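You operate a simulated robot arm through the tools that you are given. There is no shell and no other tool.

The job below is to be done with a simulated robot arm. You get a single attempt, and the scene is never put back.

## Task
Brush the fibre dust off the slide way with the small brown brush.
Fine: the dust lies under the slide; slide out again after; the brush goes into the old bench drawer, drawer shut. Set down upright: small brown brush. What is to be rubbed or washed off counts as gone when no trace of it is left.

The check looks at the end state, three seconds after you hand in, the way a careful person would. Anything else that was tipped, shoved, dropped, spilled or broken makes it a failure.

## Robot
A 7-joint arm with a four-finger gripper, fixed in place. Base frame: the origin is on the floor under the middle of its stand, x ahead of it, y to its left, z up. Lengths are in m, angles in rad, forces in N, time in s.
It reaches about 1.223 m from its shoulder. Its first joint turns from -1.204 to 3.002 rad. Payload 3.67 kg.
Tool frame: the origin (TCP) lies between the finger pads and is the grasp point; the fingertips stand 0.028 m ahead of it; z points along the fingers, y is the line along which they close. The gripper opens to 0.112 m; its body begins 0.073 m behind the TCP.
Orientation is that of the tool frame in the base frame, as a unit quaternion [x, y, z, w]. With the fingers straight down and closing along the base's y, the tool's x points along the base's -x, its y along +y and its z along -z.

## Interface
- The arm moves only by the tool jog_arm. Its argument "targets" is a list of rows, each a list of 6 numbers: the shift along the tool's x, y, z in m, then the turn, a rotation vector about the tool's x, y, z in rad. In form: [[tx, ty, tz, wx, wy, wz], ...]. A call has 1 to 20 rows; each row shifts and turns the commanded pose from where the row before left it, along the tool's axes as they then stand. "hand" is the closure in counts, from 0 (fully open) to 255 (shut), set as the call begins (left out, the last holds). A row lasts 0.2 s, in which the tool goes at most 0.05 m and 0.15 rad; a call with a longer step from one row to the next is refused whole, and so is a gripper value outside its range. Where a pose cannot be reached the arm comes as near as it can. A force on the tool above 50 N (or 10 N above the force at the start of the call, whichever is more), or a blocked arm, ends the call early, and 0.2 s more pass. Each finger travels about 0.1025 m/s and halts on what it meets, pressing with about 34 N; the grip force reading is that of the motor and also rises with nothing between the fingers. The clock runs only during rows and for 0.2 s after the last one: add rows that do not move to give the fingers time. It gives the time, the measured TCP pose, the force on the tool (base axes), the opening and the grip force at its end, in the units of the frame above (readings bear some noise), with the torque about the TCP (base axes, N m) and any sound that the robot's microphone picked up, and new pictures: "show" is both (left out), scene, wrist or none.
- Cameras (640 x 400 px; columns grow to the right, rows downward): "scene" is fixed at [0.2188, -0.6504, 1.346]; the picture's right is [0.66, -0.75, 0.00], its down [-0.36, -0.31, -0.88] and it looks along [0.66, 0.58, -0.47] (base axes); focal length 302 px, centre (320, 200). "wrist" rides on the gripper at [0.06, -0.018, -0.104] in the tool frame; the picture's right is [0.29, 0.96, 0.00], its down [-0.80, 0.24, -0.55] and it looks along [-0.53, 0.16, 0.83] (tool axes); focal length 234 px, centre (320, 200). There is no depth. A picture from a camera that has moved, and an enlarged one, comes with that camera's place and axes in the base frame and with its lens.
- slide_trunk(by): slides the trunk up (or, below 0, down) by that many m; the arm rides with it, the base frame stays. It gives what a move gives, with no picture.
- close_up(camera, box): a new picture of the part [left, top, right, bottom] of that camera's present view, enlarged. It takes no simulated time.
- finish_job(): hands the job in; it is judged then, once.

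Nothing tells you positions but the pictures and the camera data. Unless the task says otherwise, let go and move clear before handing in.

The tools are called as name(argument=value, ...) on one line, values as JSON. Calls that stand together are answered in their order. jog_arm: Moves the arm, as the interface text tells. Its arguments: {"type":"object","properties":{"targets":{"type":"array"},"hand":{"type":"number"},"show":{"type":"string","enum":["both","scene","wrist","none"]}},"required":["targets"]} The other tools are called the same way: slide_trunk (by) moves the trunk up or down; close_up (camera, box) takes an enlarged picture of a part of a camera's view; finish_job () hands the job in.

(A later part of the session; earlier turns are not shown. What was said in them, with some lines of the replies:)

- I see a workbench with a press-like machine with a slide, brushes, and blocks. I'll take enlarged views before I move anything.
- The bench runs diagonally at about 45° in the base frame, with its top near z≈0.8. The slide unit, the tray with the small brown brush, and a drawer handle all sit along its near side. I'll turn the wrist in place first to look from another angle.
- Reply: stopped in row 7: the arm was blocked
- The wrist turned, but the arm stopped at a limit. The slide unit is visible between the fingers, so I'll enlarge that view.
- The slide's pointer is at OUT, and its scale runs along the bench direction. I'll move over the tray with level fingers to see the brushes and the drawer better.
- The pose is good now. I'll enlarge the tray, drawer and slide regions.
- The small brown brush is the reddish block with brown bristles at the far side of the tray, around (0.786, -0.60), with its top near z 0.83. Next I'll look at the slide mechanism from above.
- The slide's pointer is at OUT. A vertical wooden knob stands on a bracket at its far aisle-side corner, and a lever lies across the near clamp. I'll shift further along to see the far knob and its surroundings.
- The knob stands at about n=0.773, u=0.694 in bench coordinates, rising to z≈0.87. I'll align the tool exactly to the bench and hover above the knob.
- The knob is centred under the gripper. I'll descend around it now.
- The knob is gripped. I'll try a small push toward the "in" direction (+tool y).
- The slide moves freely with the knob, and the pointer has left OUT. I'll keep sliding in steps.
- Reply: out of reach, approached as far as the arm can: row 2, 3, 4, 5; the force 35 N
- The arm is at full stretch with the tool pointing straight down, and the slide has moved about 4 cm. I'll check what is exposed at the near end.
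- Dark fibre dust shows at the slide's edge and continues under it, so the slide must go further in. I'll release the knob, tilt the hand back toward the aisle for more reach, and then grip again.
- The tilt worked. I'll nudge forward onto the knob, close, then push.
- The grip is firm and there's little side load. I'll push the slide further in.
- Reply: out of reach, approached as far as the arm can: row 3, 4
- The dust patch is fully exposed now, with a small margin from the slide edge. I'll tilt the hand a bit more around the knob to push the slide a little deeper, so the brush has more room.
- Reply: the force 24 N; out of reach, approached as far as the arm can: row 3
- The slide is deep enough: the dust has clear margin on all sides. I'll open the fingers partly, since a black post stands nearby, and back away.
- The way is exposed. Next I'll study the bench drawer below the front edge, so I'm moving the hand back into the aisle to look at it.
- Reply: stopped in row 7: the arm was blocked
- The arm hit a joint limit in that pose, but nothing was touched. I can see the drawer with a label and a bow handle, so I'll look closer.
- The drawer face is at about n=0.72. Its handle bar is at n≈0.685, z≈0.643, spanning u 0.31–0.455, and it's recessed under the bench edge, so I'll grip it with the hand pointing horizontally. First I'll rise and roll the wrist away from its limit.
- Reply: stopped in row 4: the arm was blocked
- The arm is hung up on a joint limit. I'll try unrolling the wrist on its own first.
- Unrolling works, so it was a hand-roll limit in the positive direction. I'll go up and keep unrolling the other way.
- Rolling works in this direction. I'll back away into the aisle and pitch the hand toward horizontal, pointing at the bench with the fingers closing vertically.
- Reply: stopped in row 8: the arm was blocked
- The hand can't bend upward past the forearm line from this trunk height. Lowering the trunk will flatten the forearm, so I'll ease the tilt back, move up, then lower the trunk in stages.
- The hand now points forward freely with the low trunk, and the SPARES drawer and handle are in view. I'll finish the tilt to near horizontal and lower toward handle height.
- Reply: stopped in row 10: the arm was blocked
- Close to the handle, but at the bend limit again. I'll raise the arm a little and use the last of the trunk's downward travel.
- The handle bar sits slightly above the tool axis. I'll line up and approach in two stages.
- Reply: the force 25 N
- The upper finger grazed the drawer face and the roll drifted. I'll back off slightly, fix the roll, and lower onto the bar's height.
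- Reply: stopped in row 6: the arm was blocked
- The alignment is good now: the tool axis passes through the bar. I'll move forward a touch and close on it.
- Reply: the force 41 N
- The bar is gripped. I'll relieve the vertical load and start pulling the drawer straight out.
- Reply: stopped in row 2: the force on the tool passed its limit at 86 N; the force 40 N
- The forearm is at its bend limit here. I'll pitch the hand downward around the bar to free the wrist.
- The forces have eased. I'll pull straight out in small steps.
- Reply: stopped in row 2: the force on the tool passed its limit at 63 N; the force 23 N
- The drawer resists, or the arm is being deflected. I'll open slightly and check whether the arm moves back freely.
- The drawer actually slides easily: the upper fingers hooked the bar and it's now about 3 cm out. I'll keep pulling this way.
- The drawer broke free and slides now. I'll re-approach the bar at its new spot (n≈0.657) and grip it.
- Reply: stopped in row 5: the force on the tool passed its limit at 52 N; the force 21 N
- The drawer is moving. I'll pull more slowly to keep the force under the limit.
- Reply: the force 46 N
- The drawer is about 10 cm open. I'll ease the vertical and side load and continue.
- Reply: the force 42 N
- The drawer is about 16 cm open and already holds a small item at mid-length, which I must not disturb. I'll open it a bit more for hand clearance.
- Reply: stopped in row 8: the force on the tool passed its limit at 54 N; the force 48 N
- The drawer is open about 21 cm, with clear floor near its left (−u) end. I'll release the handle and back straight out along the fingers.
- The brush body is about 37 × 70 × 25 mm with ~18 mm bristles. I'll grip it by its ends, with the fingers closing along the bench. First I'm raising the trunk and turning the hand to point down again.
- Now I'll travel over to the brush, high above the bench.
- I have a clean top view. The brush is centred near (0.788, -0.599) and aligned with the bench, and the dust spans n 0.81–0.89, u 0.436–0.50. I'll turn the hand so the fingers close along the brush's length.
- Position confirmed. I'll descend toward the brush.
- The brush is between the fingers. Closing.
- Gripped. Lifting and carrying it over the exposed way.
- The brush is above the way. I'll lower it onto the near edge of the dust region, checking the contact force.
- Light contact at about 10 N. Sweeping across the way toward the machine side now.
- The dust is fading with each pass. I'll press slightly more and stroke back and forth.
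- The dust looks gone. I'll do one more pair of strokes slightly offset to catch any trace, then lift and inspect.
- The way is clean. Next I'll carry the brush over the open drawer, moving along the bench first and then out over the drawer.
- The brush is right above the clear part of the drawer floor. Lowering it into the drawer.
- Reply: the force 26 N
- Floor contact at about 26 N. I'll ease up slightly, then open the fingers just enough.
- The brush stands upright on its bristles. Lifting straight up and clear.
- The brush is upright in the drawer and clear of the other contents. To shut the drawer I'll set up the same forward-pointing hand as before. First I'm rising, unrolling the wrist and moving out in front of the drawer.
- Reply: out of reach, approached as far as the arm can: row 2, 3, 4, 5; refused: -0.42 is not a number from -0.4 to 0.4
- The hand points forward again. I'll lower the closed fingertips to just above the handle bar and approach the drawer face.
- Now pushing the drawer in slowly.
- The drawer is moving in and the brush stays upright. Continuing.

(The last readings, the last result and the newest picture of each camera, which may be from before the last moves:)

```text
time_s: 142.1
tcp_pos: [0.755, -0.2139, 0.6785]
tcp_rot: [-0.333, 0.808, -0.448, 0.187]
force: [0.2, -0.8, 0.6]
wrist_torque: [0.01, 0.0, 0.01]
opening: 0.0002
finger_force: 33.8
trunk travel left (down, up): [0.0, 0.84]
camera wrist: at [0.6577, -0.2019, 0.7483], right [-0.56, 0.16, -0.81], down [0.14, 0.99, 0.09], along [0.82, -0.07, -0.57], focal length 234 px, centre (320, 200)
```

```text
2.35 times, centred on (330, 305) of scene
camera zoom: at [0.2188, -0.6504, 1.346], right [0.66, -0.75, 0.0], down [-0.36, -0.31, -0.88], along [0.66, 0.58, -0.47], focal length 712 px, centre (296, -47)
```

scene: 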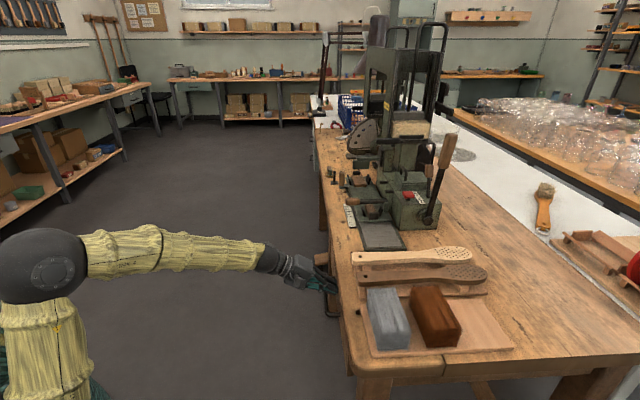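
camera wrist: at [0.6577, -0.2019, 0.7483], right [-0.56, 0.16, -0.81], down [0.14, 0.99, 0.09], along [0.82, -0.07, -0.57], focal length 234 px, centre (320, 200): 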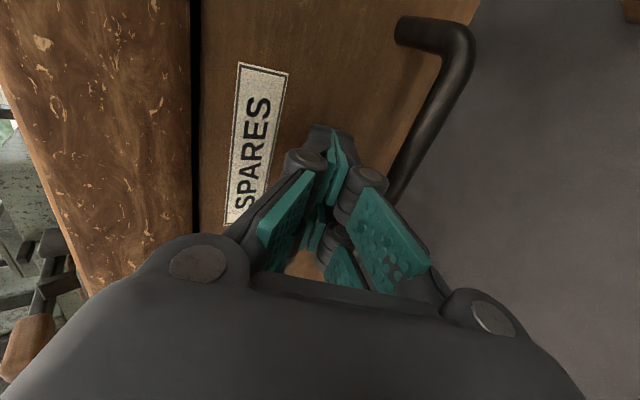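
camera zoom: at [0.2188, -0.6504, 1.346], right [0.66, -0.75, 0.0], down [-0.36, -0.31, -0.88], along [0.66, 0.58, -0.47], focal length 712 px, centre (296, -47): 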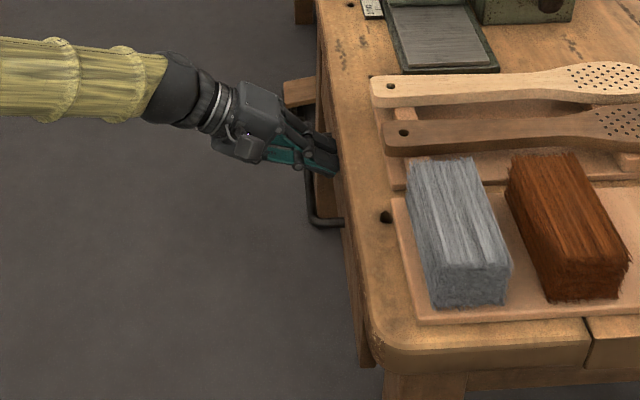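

Nearly shut, about 1 cm left. I'll push gently until it seats.

jog_arm(targets=[[0, -0.0018, 0.0025, 0, 0, 0], [0, -0.0018, 0.0025, 0, 0, 0], [0, -0.0018, 0.0025, 0, 0, 0], [0, -0.0018, 0.0025, 0, 0, 0], [0, -0.0018, 0.0025, 0, 0, 0], [0, 0, 0, 0, 0, 0]])

close_up(camera="scene", box=[300, 230, 380, 330])

```text
time_s: 143.4
tcp_pos: [0.7642, -0.2246, 0.6684]
tcp_rot: [-0.335, 0.813, -0.439, 0.182]
force: [-42.2, 33.4, 19.9]
wrist_torque: [0.14, -0.4, 0.12]
opening: 0.0
finger_force: 33.9
trunk travel left (down, up): [0.0, 0.84]
stopped in row 6: the force on the tool passed its limit at 54 N (the readings are from after the stop); the commanded pose is now the measured one
camera wrist: at [0.6685, -0.2141, 0.7398], right [-0.57, 0.17, -0.8], down [0.15, 0.98, 0.11], along [0.81, -0.06, -0.59], focal length 234 px, centre (320, 200)
```

scene: 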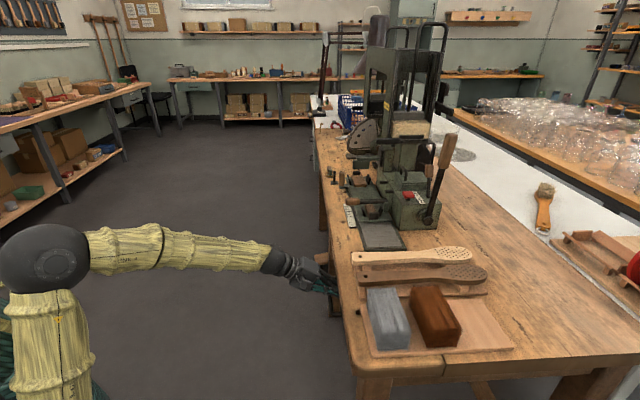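
wrist: 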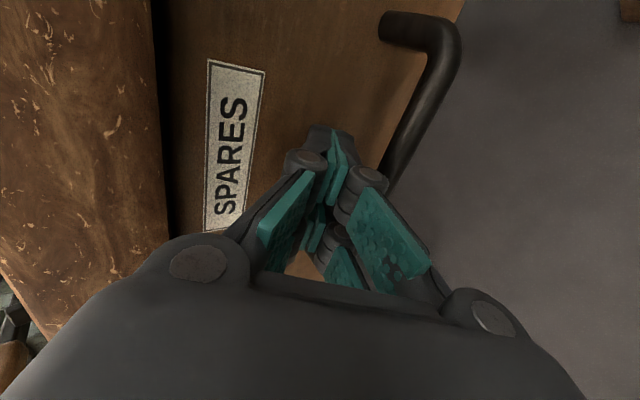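

```text
4.00 times, centred on (340, 280) of scene
camera zoom: at [0.2188, -0.6504, 1.346], right [0.66, -0.75, 0.0], down [-0.36, -0.31, -0.88], along [0.66, 0.58, -0.47], focal length 1210 px, centre (240, -120)
```

zoom: 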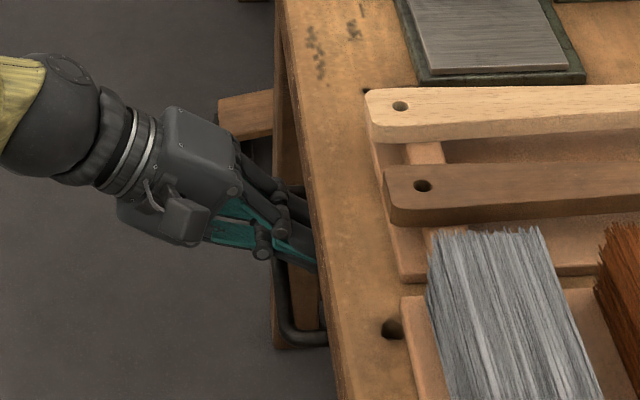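

The drawer is seated at its original position. I'm backing away along the fingers, up and clear of the handle.

jog_arm(targets=[[0, 0, -0.01, 0, 0, 0], [0, 0, -0.03, 0, 0, 0], [0, 0, -0.04, 0, 0, 0], [0, 0, -0.04, 0, 0, 0], [0, 0, -0.04, 0, 0, 0], [0, 0, 0, 0, 0, 0]])

close_up(camera="scene", box=[300, 230, 380, 330])

```text
time_s: 144.8
tcp_pos: [0.6702, -0.1339, 0.758]
tcp_rot: [-0.336, 0.813, -0.44, 0.18]
force: [-0.6, 0.2, 0.0]
wrist_torque: [0.01, 0.01, 0.0]
opening: 0.0004
finger_force: 34.6
trunk travel left (down, up): [0.0, 0.84]
camera wrist: at [0.5743, -0.1228, 0.8285], right [-0.58, 0.17, -0.8], down [0.15, 0.98, 0.1], along [0.8, -0.06, -0.59], focal length 234 px, centre (320, 200)
```

scene: 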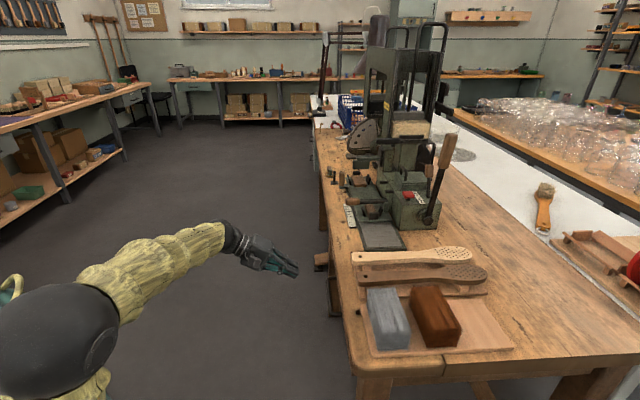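
wrist: 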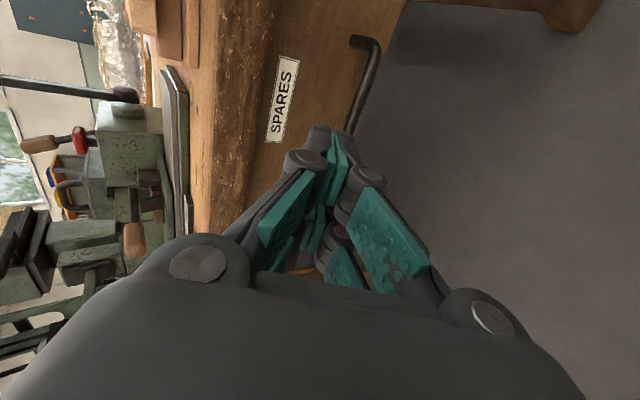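

```text
4.00 times, centred on (340, 280) of scene
camera zoom: at [0.2188, -0.6504, 1.346], right [0.66, -0.75, 0.0], down [-0.36, -0.31, -0.88], along [0.66, 0.58, -0.47], focal length 1210 px, centre (240, -120)
```

zoom: 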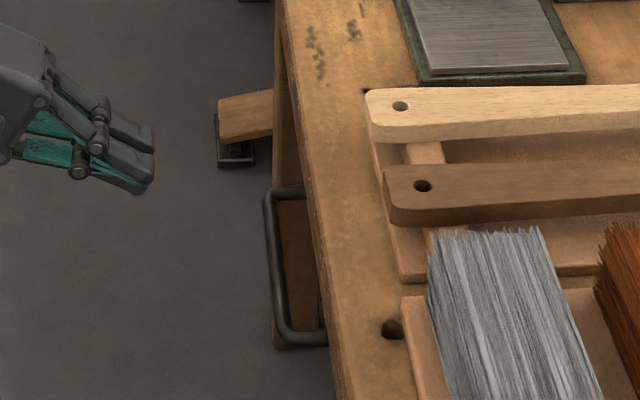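

The drawer is shut. Now I need to bring the slide back out by its knob. I'll turn the hand downward and raise the trunk back up.

jog_arm(targets=[[0, 0.01, -0.015, -0.124, 0, 0], [0, 0.01, -0.015, -0.124, 0, 0], [0, 0, 0, -0.124, 0, 0], [0, 0, 0, -0.124, 0, 0], [0, 0, 0, -0.124, 0, 0], [0, 0, 0, -0.124, 0, 0], [0, 0, 0, -0.124, 0, 0], [0, 0, 0, -0.124, 0, 0], [0, 0, 0, 0, 0, 0]], show="none")

slide_trunk(by=0.4)

slide_trunk(by=0.2)

```text
time_s: 146.8
tcp_pos: [0.6484, -0.1074, 0.7545]
tcp_rot: [-0.381, 0.925, 0.0, -0.002]
force: [-0.2, -0.2, 0.4]
wrist_torque: [0.05, 0.03, 0.04]
opening: 0.0
finger_force: 34.3
trunk travel left (down, up): [0.0, 0.84]
```

```text
time_s: 150.6
tcp_pos: [0.6476, -0.1077, 1.1552]
tcp_rot: [-0.381, 0.925, 0.0, -0.002]
force: [-0.3, 0.8, 0.9]
wrist_torque: [0.0, 0.02, 0.02]
opening: 0.0
finger_force: 34.0
trunk travel left (down, up): [-0.4, 0.44]
```

```text
time_s: 152.8
tcp_pos: [0.6473, -0.1076, 1.3551]
tcp_rot: [-0.382, 0.924, 0.0, -0.002]
force: [0.0, 0.7, 0.4]
wrist_torque: [-0.03, 0.03, 0.0]
opening: 0.0001
finger_force: 33.7
trunk travel left (down, up): [-0.6, 0.24]
```

jog_arm(targets=[[-0.0244, -0.0189, 0.0278, 0, 0, 0], [-0.0244, -0.0189, 0.0278, 0, 0, 0], [-0.0244, -0.0189, 0.0278, 0, 0, 0], [-0.0244, -0.0189, 0.0278, 0, 0, 0], [-0.0244, -0.0189, 0.0278, 0, 0, 0], [-0.0244, -0.0189, 0.0278, 0, 0, 0], [-0.0244, -0.0189, 0.0278, 0, 0, 0], [-0.0244, -0.0189, 0.0278, 0, 0, 0], [-0.0244, -0.0189, 0.0278, 0, 0, 0], [0, 0, 0, 0, 0, 0]], hand=110)

```text
time_s: 155.0
tcp_pos: [0.9237, -0.0749, 1.1063]
tcp_rot: [-0.381, 0.925, -0.001, -0.001]
force: [0.0, -0.6, 0.1]
wrist_torque: [0.01, -0.05, 0.01]
opening: 0.0638
finger_force: 0.0
trunk travel left (down, up): [-0.6, 0.24]
camera wrist: at [0.8936, -0.1303, 1.2098], right [-0.88, 0.48, 0.0], down [0.4, 0.73, 0.55], along [0.26, 0.48, -0.83], focal length 234 px, centre (320, 200)
```

scene: 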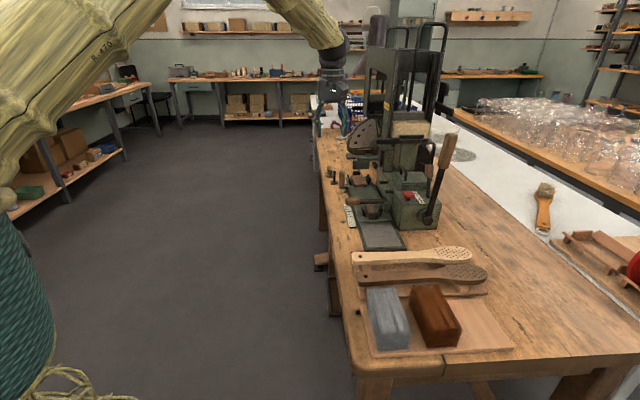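
wrist: 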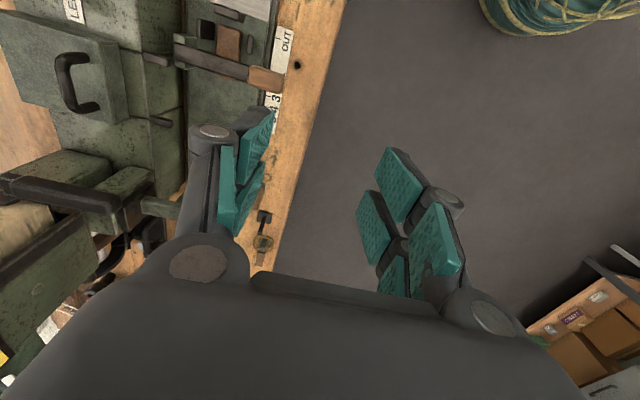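

jog_arm(targets=[[0, 0, 0, 0, 0, 0.131], [0, 0, 0, 0, 0, 0.131], [0, 0, 0, 0, 0, 0.131], [0, 0, 0, 0, 0, 0.131], [0, 0, 0, 0, 0, 0.131], [0, 0, 0, 0, 0, 0.131], [0, 0, 0, 0, 0, 0.131], [0, 0, 0, 0, 0, 0.131], [0, 0, 0, 0, 0, 0.131], [0, 0, 0, 0, 0, 0.131], [0, 0, 0, 0, 0, 0.131], [0, 0, 0, 0, 0, 0.13], [0, 0, 0, 0, 0, 0]])

```text
time_s: 157.8
tcp_pos: [0.9225, -0.074, 1.1043]
tcp_rot: [0.386, 0.922, -0.002, 0.0]
force: [0.8, 0.9, -0.1]
wrist_torque: [0.0, 0.0, 0.03]
opening: 0.0638
finger_force: 0.0
trunk travel left (down, up): [-0.6, 0.24]
camera wrist: at [0.8687, -0.0451, 1.2071], right [0.48, 0.88, 0.0], down [0.73, -0.4, 0.55], along [0.48, -0.27, -0.83], focal length 234 px, centre (320, 200)
```

scene: 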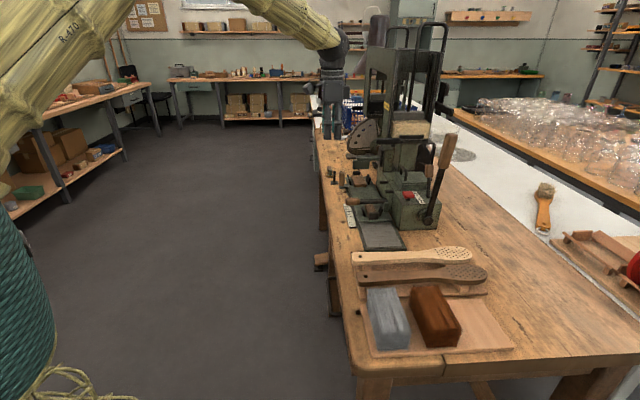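
wrist: 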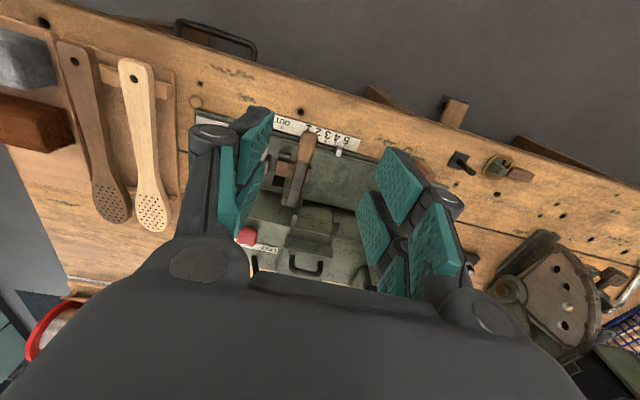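

jog_arm(targets=[[0, 0, 0, 0, -0.11, 0], [0, 0, 0, 0, -0.11, 0], [0, 0, 0, 0, -0.11, 0], [0, 0, 0, 0, -0.11, 0], [0, 0, 0, 0, -0.11, 0], [0, 0, 0, 0, -0.11, 0], [0, 0, 0, 0, -0.11, 0], [0, 0, 0, 0, -0.11, 0], [0, 0, 0, 0, 0, 0]])

```text
time_s: 159.6
tcp_pos: [0.9162, -0.1147, 0.9939]
tcp_rot: [0.369, 0.857, -0.176, 0.315]
force: [-0.1, -0.5, 0.6]
wrist_torque: [-0.02, 0.02, 0.02]
opening: 0.0639
finger_force: 0.1
trunk travel left (down, up): [-0.6, 0.24]
stopped in row 9: the arm was blocked; the commanded pose is now the measured one
camera wrist: at [0.8287, -0.0414, 1.0309], right [0.56, 0.79, -0.26], down [0.37, 0.04, 0.93], along [0.74, -0.61, -0.27], focal length 234 px, centre (320, 200)
```

scene: 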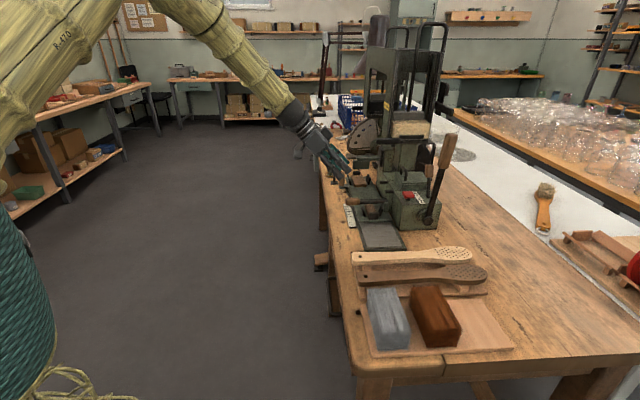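
wrist: 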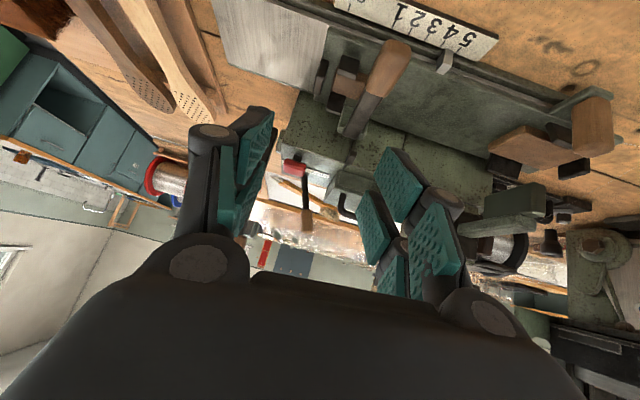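

The arm got into a steep pose. I'll move outward along the bench, where it is more stretched and freer.

jog_arm(targets=[[0, 0.04, -0.004, 0, 0, 0], [0, 0.04, -0.004, 0, 0, 0], [0, 0.04, -0.004, 0, 0, 0], [0, 0.04, -0.004, 0, 0, 0], [0, 0, 0, 0, 0, 0]])

```text
time_s: 160.8
tcp_pos: [1.0259, 0.0054, 0.9987]
tcp_rot: [0.367, 0.856, -0.177, 0.318]
force: [-0.4, -0.3, 0.5]
wrist_torque: [0.0, -0.01, 0.03]
opening: 0.0639
finger_force: 0.0
trunk travel left (down, up): [-0.6, 0.24]
camera wrist: at [0.9379, 0.0779, 1.0364], right [0.56, 0.79, -0.26], down [0.37, 0.05, 0.93], along [0.74, -0.61, -0.26], focal length 234 px, centre (320, 200)
```

scene: 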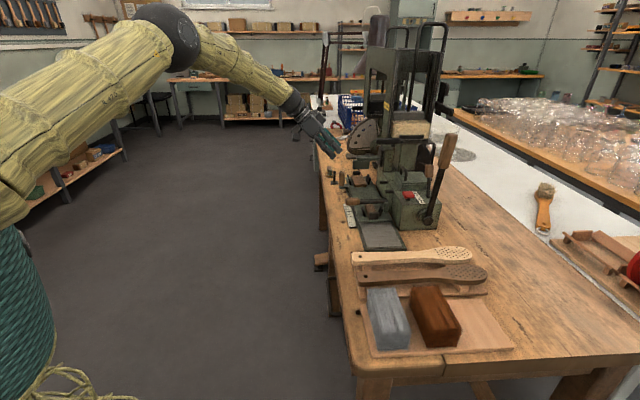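
wrist: 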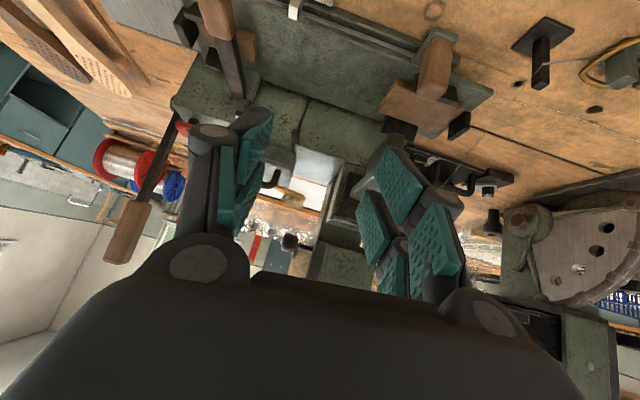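

jog_arm(targets=[[0, 0, 0, -0.0435, -0.07, 0.005], [0, 0, 0, -0.0435, -0.07, 0.004], [0.0275, 0.0256, -0.0091, 0, 0, 0], [0.0275, 0.0256, -0.0091, 0, 0, 0], [0.0275, 0.0256, -0.0091, 0, 0, 0], [0, 0, 0, 0, 0, 0]], hand=130)

```text
time_s: 162.2
tcp_pos: [1.0293, 0.1107, 0.9511]
tcp_rot: [0.344, 0.837, -0.163, 0.393]
force: [0.9, 0.0, 0.1]
wrist_torque: [0.04, 0.01, 0.0]
opening: 0.0551
finger_force: 0.0
trunk travel left (down, up): [-0.6, 0.24]
camera wrist: at [0.9322, 0.1791, 0.9704], right [0.54, 0.81, -0.22], down [0.23, 0.11, 0.97], along [0.81, -0.58, -0.12], focal length 234 px, centre (320, 200)
```

scene: 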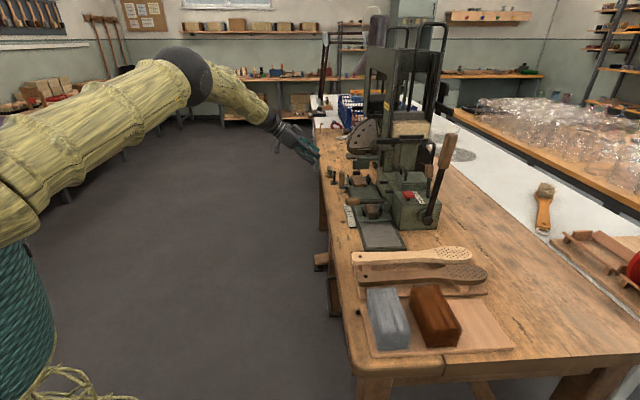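
wrist: 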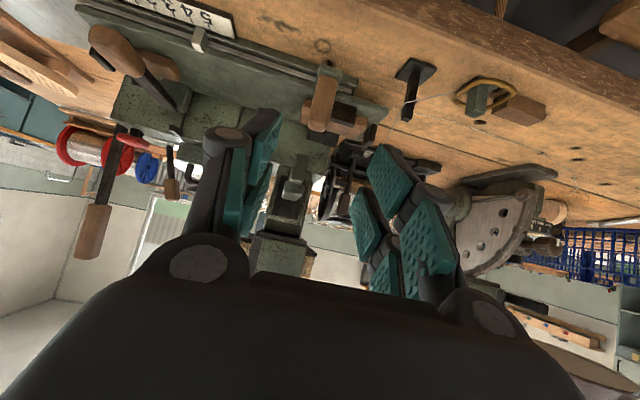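

This is exactly my earlier retreat pose. I'll advance along the fingers onto the knob.

jog_arm(targets=[[0, 0, 0.04, 0, 0, 0], [0, 0, 0.04, 0, 0, 0], [0, 0, 0.035, 0, 0, 0], [0, 0, 0.028, 0, 0, 0], [0, 0, 0, 0, 0, 0]])

```text
time_s: 163.4
tcp_pos: [1.1051, 0.0341, 0.8605]
tcp_rot: [0.344, 0.837, -0.163, 0.393]
force: [-0.1, -0.2, -0.1]
wrist_torque: [0.02, -0.01, -0.01]
opening: 0.0547
finger_force: 0.0
trunk travel left (down, up): [-0.6, 0.24]
camera wrist: at [1.0085, 0.1028, 0.8797], right [0.54, 0.81, -0.22], down [0.23, 0.12, 0.97], along [0.81, -0.58, -0.12], focal length 234 px, centre (320, 200)
```

scene: 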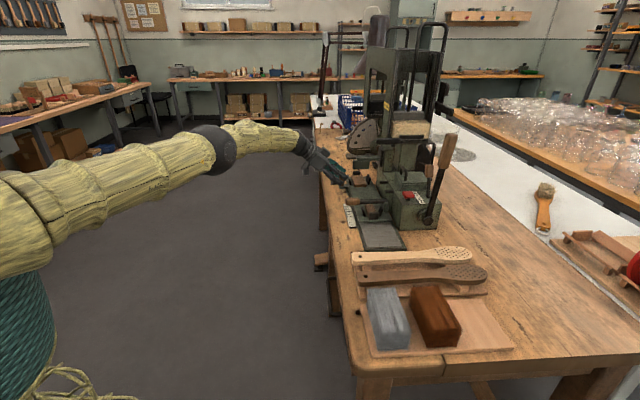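
wrist: 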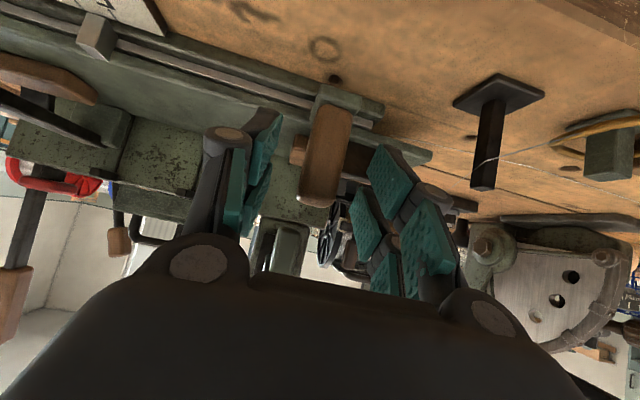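

The knob is between the fingers. Closing on it.

jog_arm(targets=[[0, 0, 0, 0, 0, 0], [0, 0, 0, 0, 0, 0]], hand=255, show="none")

jog_arm(targets=[[0, -0.007, 0, 0, 0, 0], [0, -0.01, 0, 0, 0, 0], [0, -0.01, 0, 0, 0, 0], [0, -0.01, 0, 0, 0, 0], [0, -0.008, 0, 0, 0, 0], [0, 0, 0, 0, 0, 0]])

```text
time_s: 164.0
tcp_pos: [1.1065, 0.0331, 0.8587]
tcp_rot: [0.345, 0.837, -0.163, 0.393]
force: [-0.7, -1.2, -2.2]
wrist_torque: [0.1, -0.87, -0.61]
opening: 0.0217
finger_force: 45.4
trunk travel left (down, up): [-0.6, 0.24]
```

```text
time_s: 165.4
tcp_pos: [1.0737, 0.0013, 0.8603]
tcp_rot: [0.343, 0.837, -0.163, 0.394]
force: [-25.1, 22.8, -0.5]
wrist_torque: [1.51, 0.54, -0.69]
opening: 0.0223
finger_force: 44.8
trunk travel left (down, up): [-0.6, 0.24]
camera wrist: at [0.9778, 0.0706, 0.8789], right [0.54, 0.81, -0.22], down [0.23, 0.12, 0.97], along [0.81, -0.58, -0.12], focal length 234 px, centre (320, 200)
```

scene: 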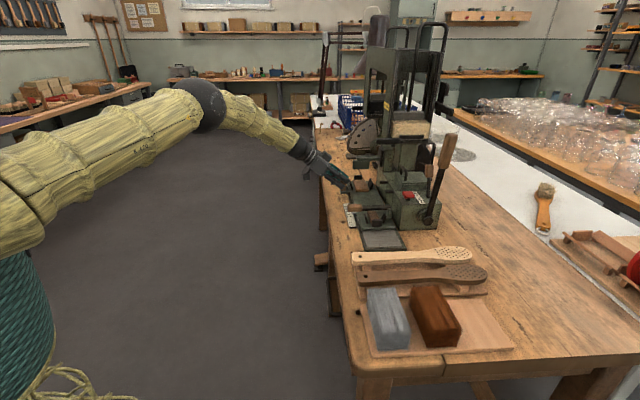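
wrist: 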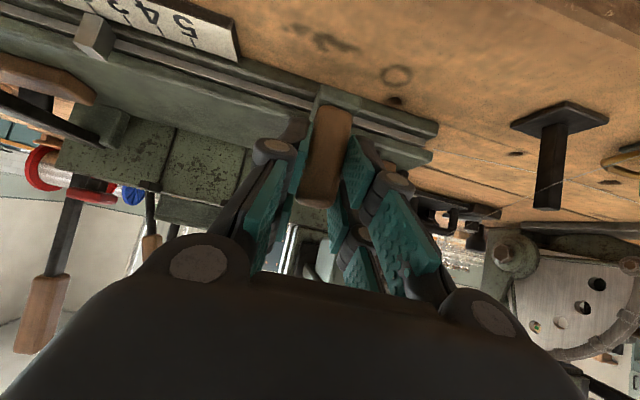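

jog_arm(targets=[[0.0025, -0.006, -0.003, 0, 0, 0], [0, -0.01, 0, 0, 0, 0], [0, -0.01, 0, 0, 0, 0], [0, -0.01, 0, 0, 0, 0], [0, -0.01, 0, 0, 0, 0], [0, 0, 0, 0, 0, 0]])

close_up(camera="scene", box=[335, 175, 415, 255])

```text
time_s: 166.8
tcp_pos: [1.0402, -0.0322, 0.8591]
tcp_rot: [0.344, 0.837, -0.164, 0.394]
force: [-4.5, 3.7, -0.6]
wrist_torque: [0.59, 0.0, -0.57]
opening: 0.022
finger_force: 44.6
trunk travel left (down, up): [-0.6, 0.24]
camera wrist: at [0.9443, 0.0371, 0.8786], right [0.54, 0.81, -0.22], down [0.23, 0.12, 0.97], along [0.81, -0.58, -0.12], focal length 234 px, centre (320, 200)
```

scene: 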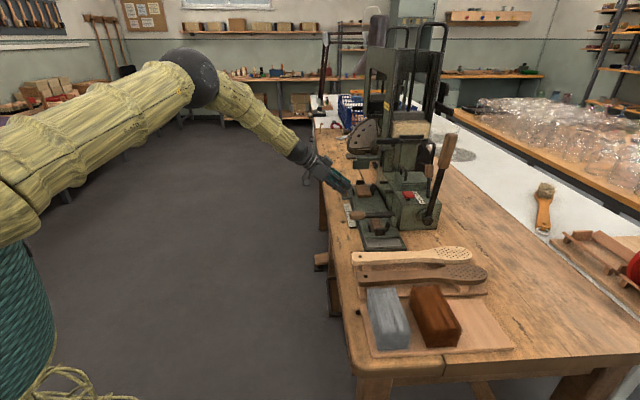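
wrist: 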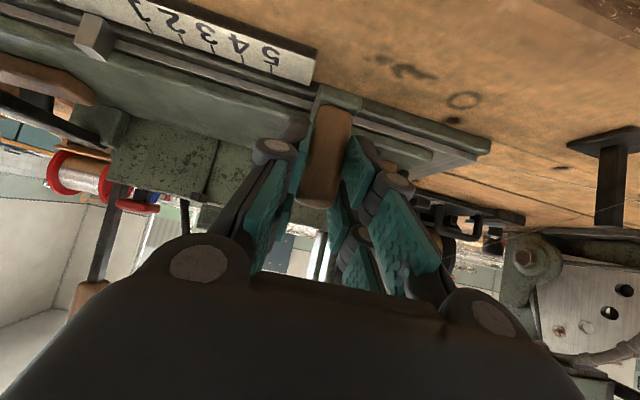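

```text
5.00 times, centred on (375, 215) of scene
camera zoom: at [0.2188, -0.6504, 1.346], right [0.66, -0.75, 0.0], down [-0.36, -0.31, -0.88], along [0.66, 0.58, -0.47], focal length 1512 px, centre (45, 125)
```

zoom: 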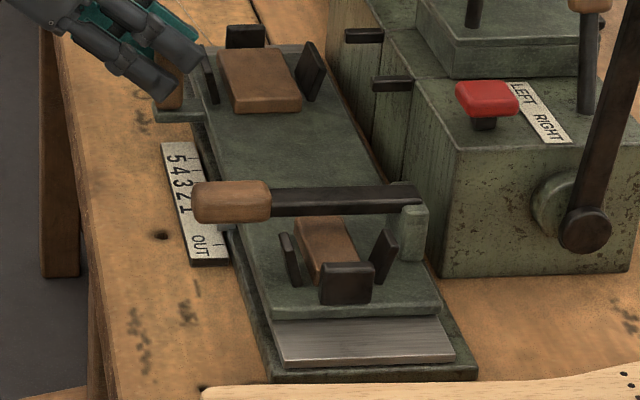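

Nearly out, about 2 cm left.

jog_arm(targets=[[0, -0.006, 0, 0, 0, 0], [0, -0.006, 0, 0, 0, 0], [0, -0.005, 0, 0, 0, 0], [0, 0, 0, 0, 0, 0]])

close_up(camera="scene", box=[335, 175, 415, 255])

close_up(camera="wrist", box=[0, 0, 350, 150])

```text
time_s: 167.8
tcp_pos: [1.028, -0.0451, 0.8592]
tcp_rot: [0.344, 0.837, -0.163, 0.394]
force: [1.4, -3.5, 4.8]
wrist_torque: [0.21, -0.53, -0.61]
opening: 0.0217
finger_force: 44.8
trunk travel left (down, up): [-0.6, 0.24]
camera wrist: at [0.9318, 0.0246, 0.8786], right [0.54, 0.81, -0.22], down [0.23, 0.12, 0.97], along [0.81, -0.58, -0.12], focal length 234 px, centre (320, 200)
```

scene: 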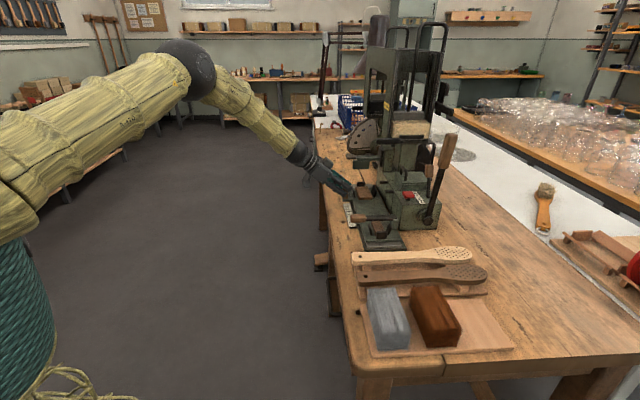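
wrist: 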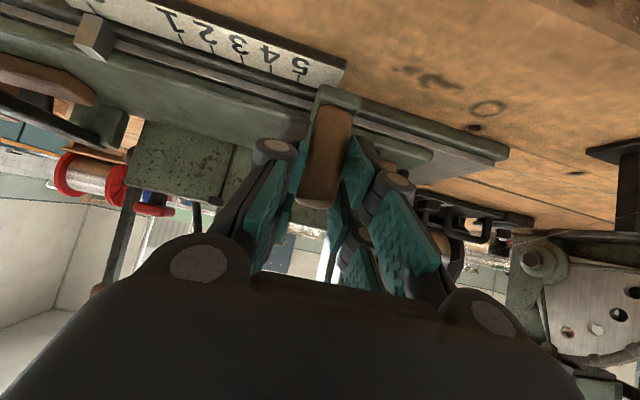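

```text
5.00 times, centred on (375, 215) of scene
camera zoom: at [0.2188, -0.6504, 1.346], right [0.66, -0.75, 0.0], down [-0.36, -0.31, -0.88], along [0.66, 0.58, -0.47], focal length 1512 px, centre (45, 125)
```

zoom: 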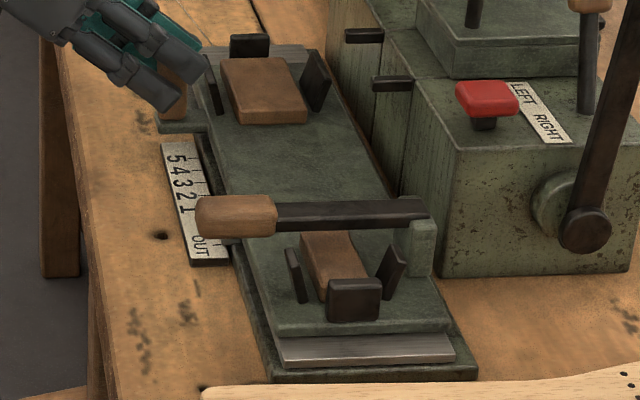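

```text
1.83 times, centred on (175, 75) of wrist
camera zoom: at [0.9318, 0.0246, 0.8786], right [0.54, 0.81, -0.22], down [0.23, 0.12, 0.97], along [0.81, -0.58, -0.12], focal length 428 px, centre (585, 429)
```

zoom: 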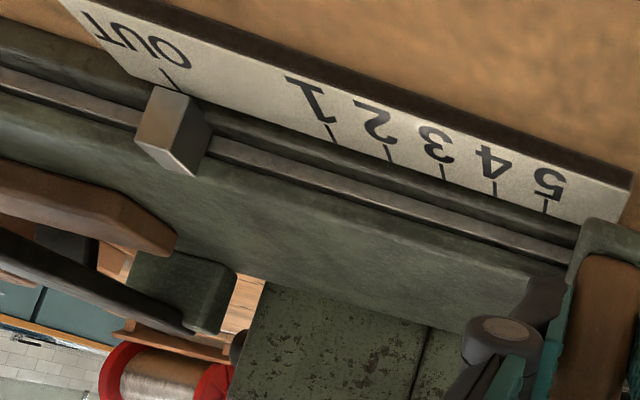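

The pointer is essentially at OUT. I'll push a little further to seat it against its stop.

jog_arm(targets=[[0, -0.003, 0, 0, 0, 0], [0, -0.003, 0, 0, 0, 0], [0, 0, 0, 0, 0, 0]])

close_up(camera="scene", box=[335, 175, 415, 255])

close_up(camera="wrist", box=[0, 0, 350, 150])

```text
time_s: 168.6
tcp_pos: [1.0271, -0.0455, 0.8588]
tcp_rot: [0.343, 0.837, -0.162, 0.394]
force: [48.1, 4.4, 6.9]
wrist_torque: [0.8, -1.38, -0.08]
opening: 0.0221
finger_force: 45.0
trunk travel left (down, up): [-0.6, 0.24]
camera wrist: at [0.9311, 0.0239, 0.8786], right [0.54, 0.81, -0.22], down [0.23, 0.12, 0.97], along [0.81, -0.57, -0.12], focal length 234 px, centre (320, 200)
```

scene: 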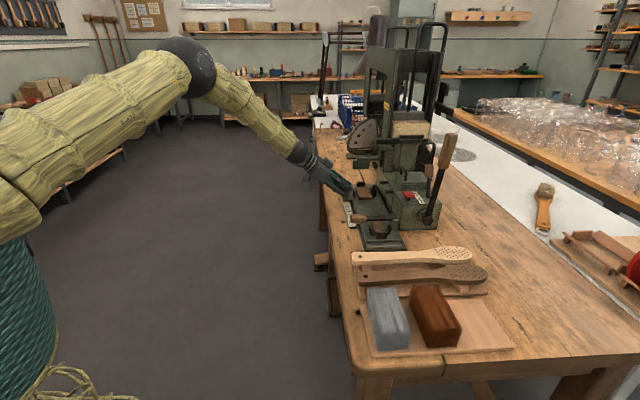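
wrist: 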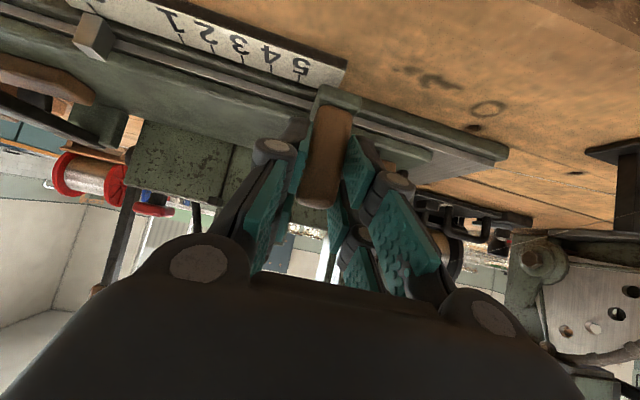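

```text
5.00 times, centred on (375, 215) of scene
camera zoom: at [0.2188, -0.6504, 1.346], right [0.66, -0.75, 0.0], down [-0.36, -0.31, -0.88], along [0.66, 0.58, -0.47], focal length 1512 px, centre (45, 125)
```

zoom: 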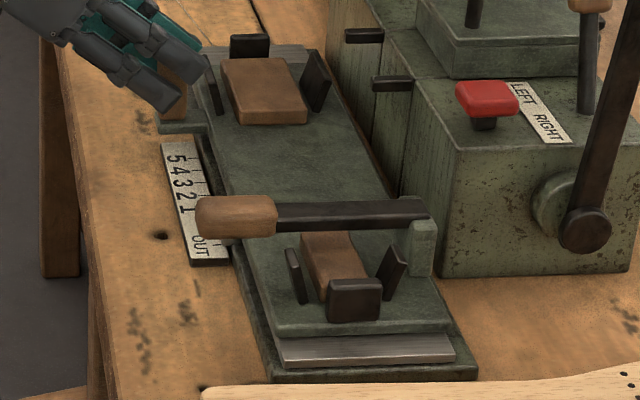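

```text
1.83 times, centred on (175, 75) of wrist
camera zoom: at [0.9311, 0.0239, 0.8786], right [0.54, 0.81, -0.22], down [0.23, 0.12, 0.97], along [0.81, -0.57, -0.12], focal length 428 px, centre (585, 429)
```

zoom: 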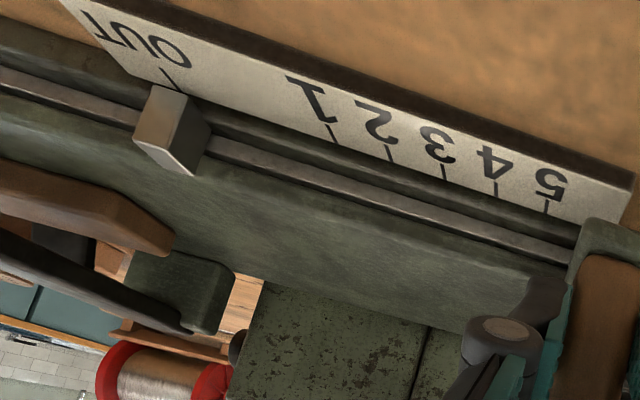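

The slide is seated at its OUT stop. I'll relieve the load, open partly and back off.

jog_arm(targets=[[0, 0.005, 0, 0, 0, 0], [0, 0, 0, 0, 0, 0]], hand=255, show="none")

jog_arm(targets=[[0, 0, 0, 0, 0, 0], [0, 0, 0, 0, 0, 0], [0, 0, -0.02, 0, 0, 0], [0, 0, -0.03, 0, 0, 0], [0, 0, -0.03, 0, 0, 0], [0, 0, -0.03, 0, 0, 0], [0, 0, 0, 0, 0, 0]], hand=120)

close_up(camera="scene", box=[335, 175, 415, 255])

```text
time_s: 169.2
tcp_pos: [1.0272, -0.0445, 0.8583]
tcp_rot: [0.345, 0.836, -0.165, 0.393]
force: [23.6, -2.9, 13.6]
wrist_torque: [-0.46, -1.51, -0.59]
opening: 0.0222
finger_force: 45.2
trunk travel left (down, up): [-0.6, 0.24]
```

```text
time_s: 170.8
tcp_pos: [0.9666, 0.0139, 0.9275]
tcp_rot: [0.344, 0.837, -0.164, 0.393]
force: [0.7, -0.8, -0.4]
wrist_torque: [0.0, 0.0, 0.0]
opening: 0.0592
finger_force: 0.1
trunk travel left (down, up): [-0.6, 0.24]
camera wrist: at [0.8709, 0.0828, 0.9479], right [0.54, 0.81, -0.23], down [0.23, 0.12, 0.97], along [0.81, -0.58, -0.12], focal length 234 px, centre (320, 200)
```

scene: 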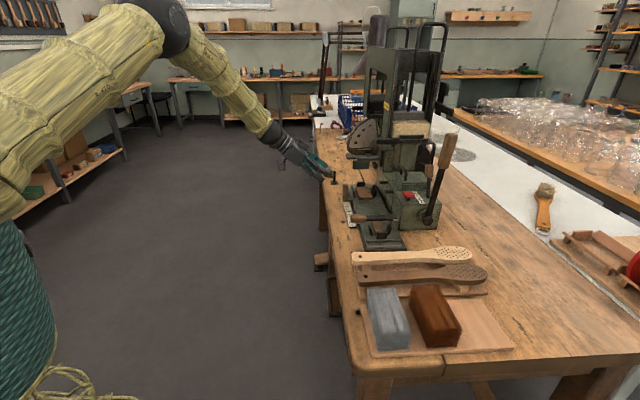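
wrist: 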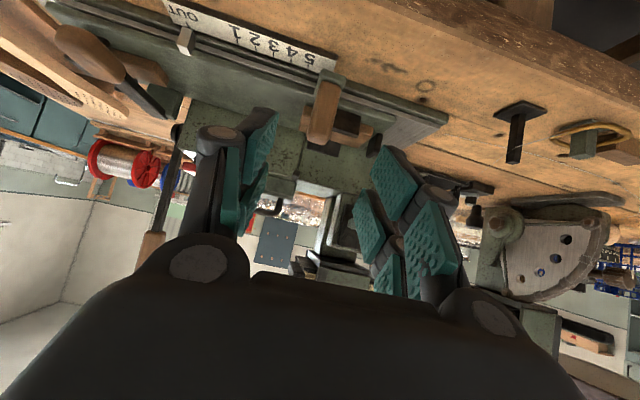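

```text
5.00 times, centred on (375, 215) of scene
camera zoom: at [0.2188, -0.6504, 1.346], right [0.66, -0.75, 0.0], down [-0.36, -0.31, -0.88], along [0.66, 0.58, -0.47], focal length 1512 px, centre (45, 125)
```

zoom: 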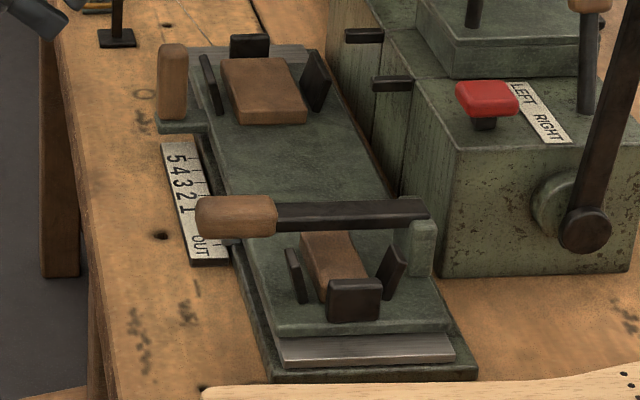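

The slide is OUT and the hand is clear. I'll do a final check of the drawer and the scene.

close_up(camera="scene", box=[300, 230, 380, 330])

close_up(camera="scene", box=[300, 230, 540, 400])

close_up(camera="scene", box=[300, 90, 460, 250])

```text
4.00 times, centred on (340, 280) of scene
camera zoom: at [0.2188, -0.6504, 1.346], right [0.66, -0.75, 0.0], down [-0.36, -0.31, -0.88], along [0.66, 0.58, -0.47], focal length 1210 px, centre (240, -120)
```

zoom: 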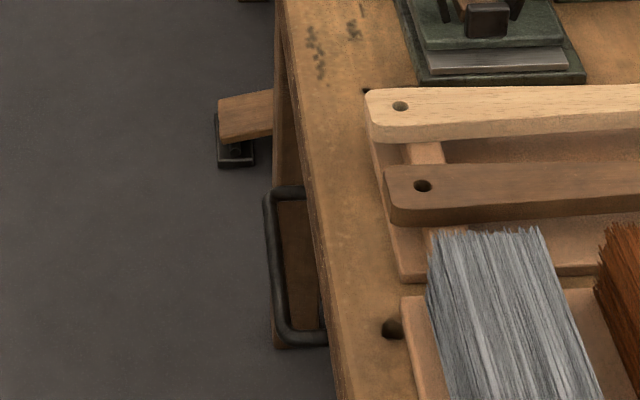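

```text
2.35 times, centred on (420, 315) of scene
camera zoom: at [0.2188, -0.6504, 1.346], right [0.66, -0.75, 0.0], down [-0.36, -0.31, -0.88], along [0.66, 0.58, -0.47], focal length 712 px, centre (85, -71)
```

zoom: 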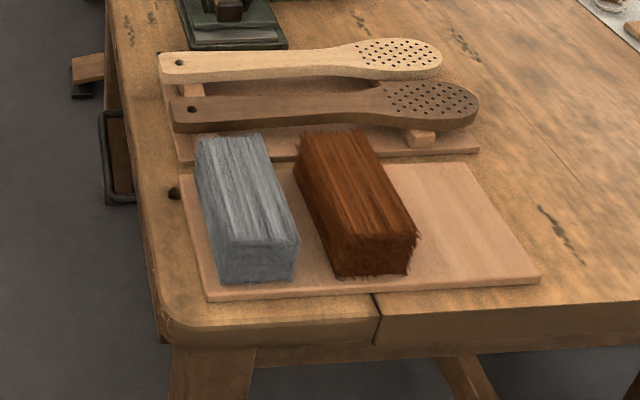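

```text
2.50 times, centred on (380, 170) of scene
camera zoom: at [0.2188, -0.6504, 1.346], right [0.66, -0.75, 0.0], down [-0.36, -0.31, -0.88], along [0.66, 0.58, -0.47], focal length 756 px, centre (170, 275)
```

zoom: 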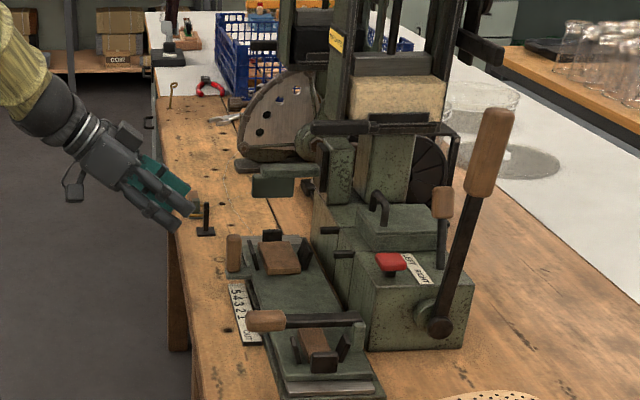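

The fibre dust is gone from the slide way, and the slide is back at its OUT stop. The small brown brush stands upright in the shut SPARES drawer. The handle lines up with its starting position in the scene view, and nothing else looks moved. The hand has let go and is clear, so I'm handing the job in.

finish_job()

```text
The job is handed in.
```

The job is handed in. The fibre dust is brushed off the slide way and the slide is back out. I had no result back from the check when I finished.

- **Dust:** After the last strokes, enlarged views of the exposed way showed bare metal with no trace left. The middle of the way stays under the slide at every position I could reach, so I couldn't see that part.
- **Slide:** I slid it back until it met its stop with the pointer at OUT, then let go of the knob.
- **Brush:** It stands upright on its bristles in a clear spot of the old bench drawer, the one labelled SPARES. I last saw it upright partway through closing, so its position in the shut drawer is not confirmed.
- **Drawer:** I pushed it in until it met its stop. From the scene camera the handle lines up with where it started, to within about 2 mm.
- **Other items:** The fibre blocks, paddles and other bench items look unmoved. The drawer's own contents looked undisturbed when I last saw them.
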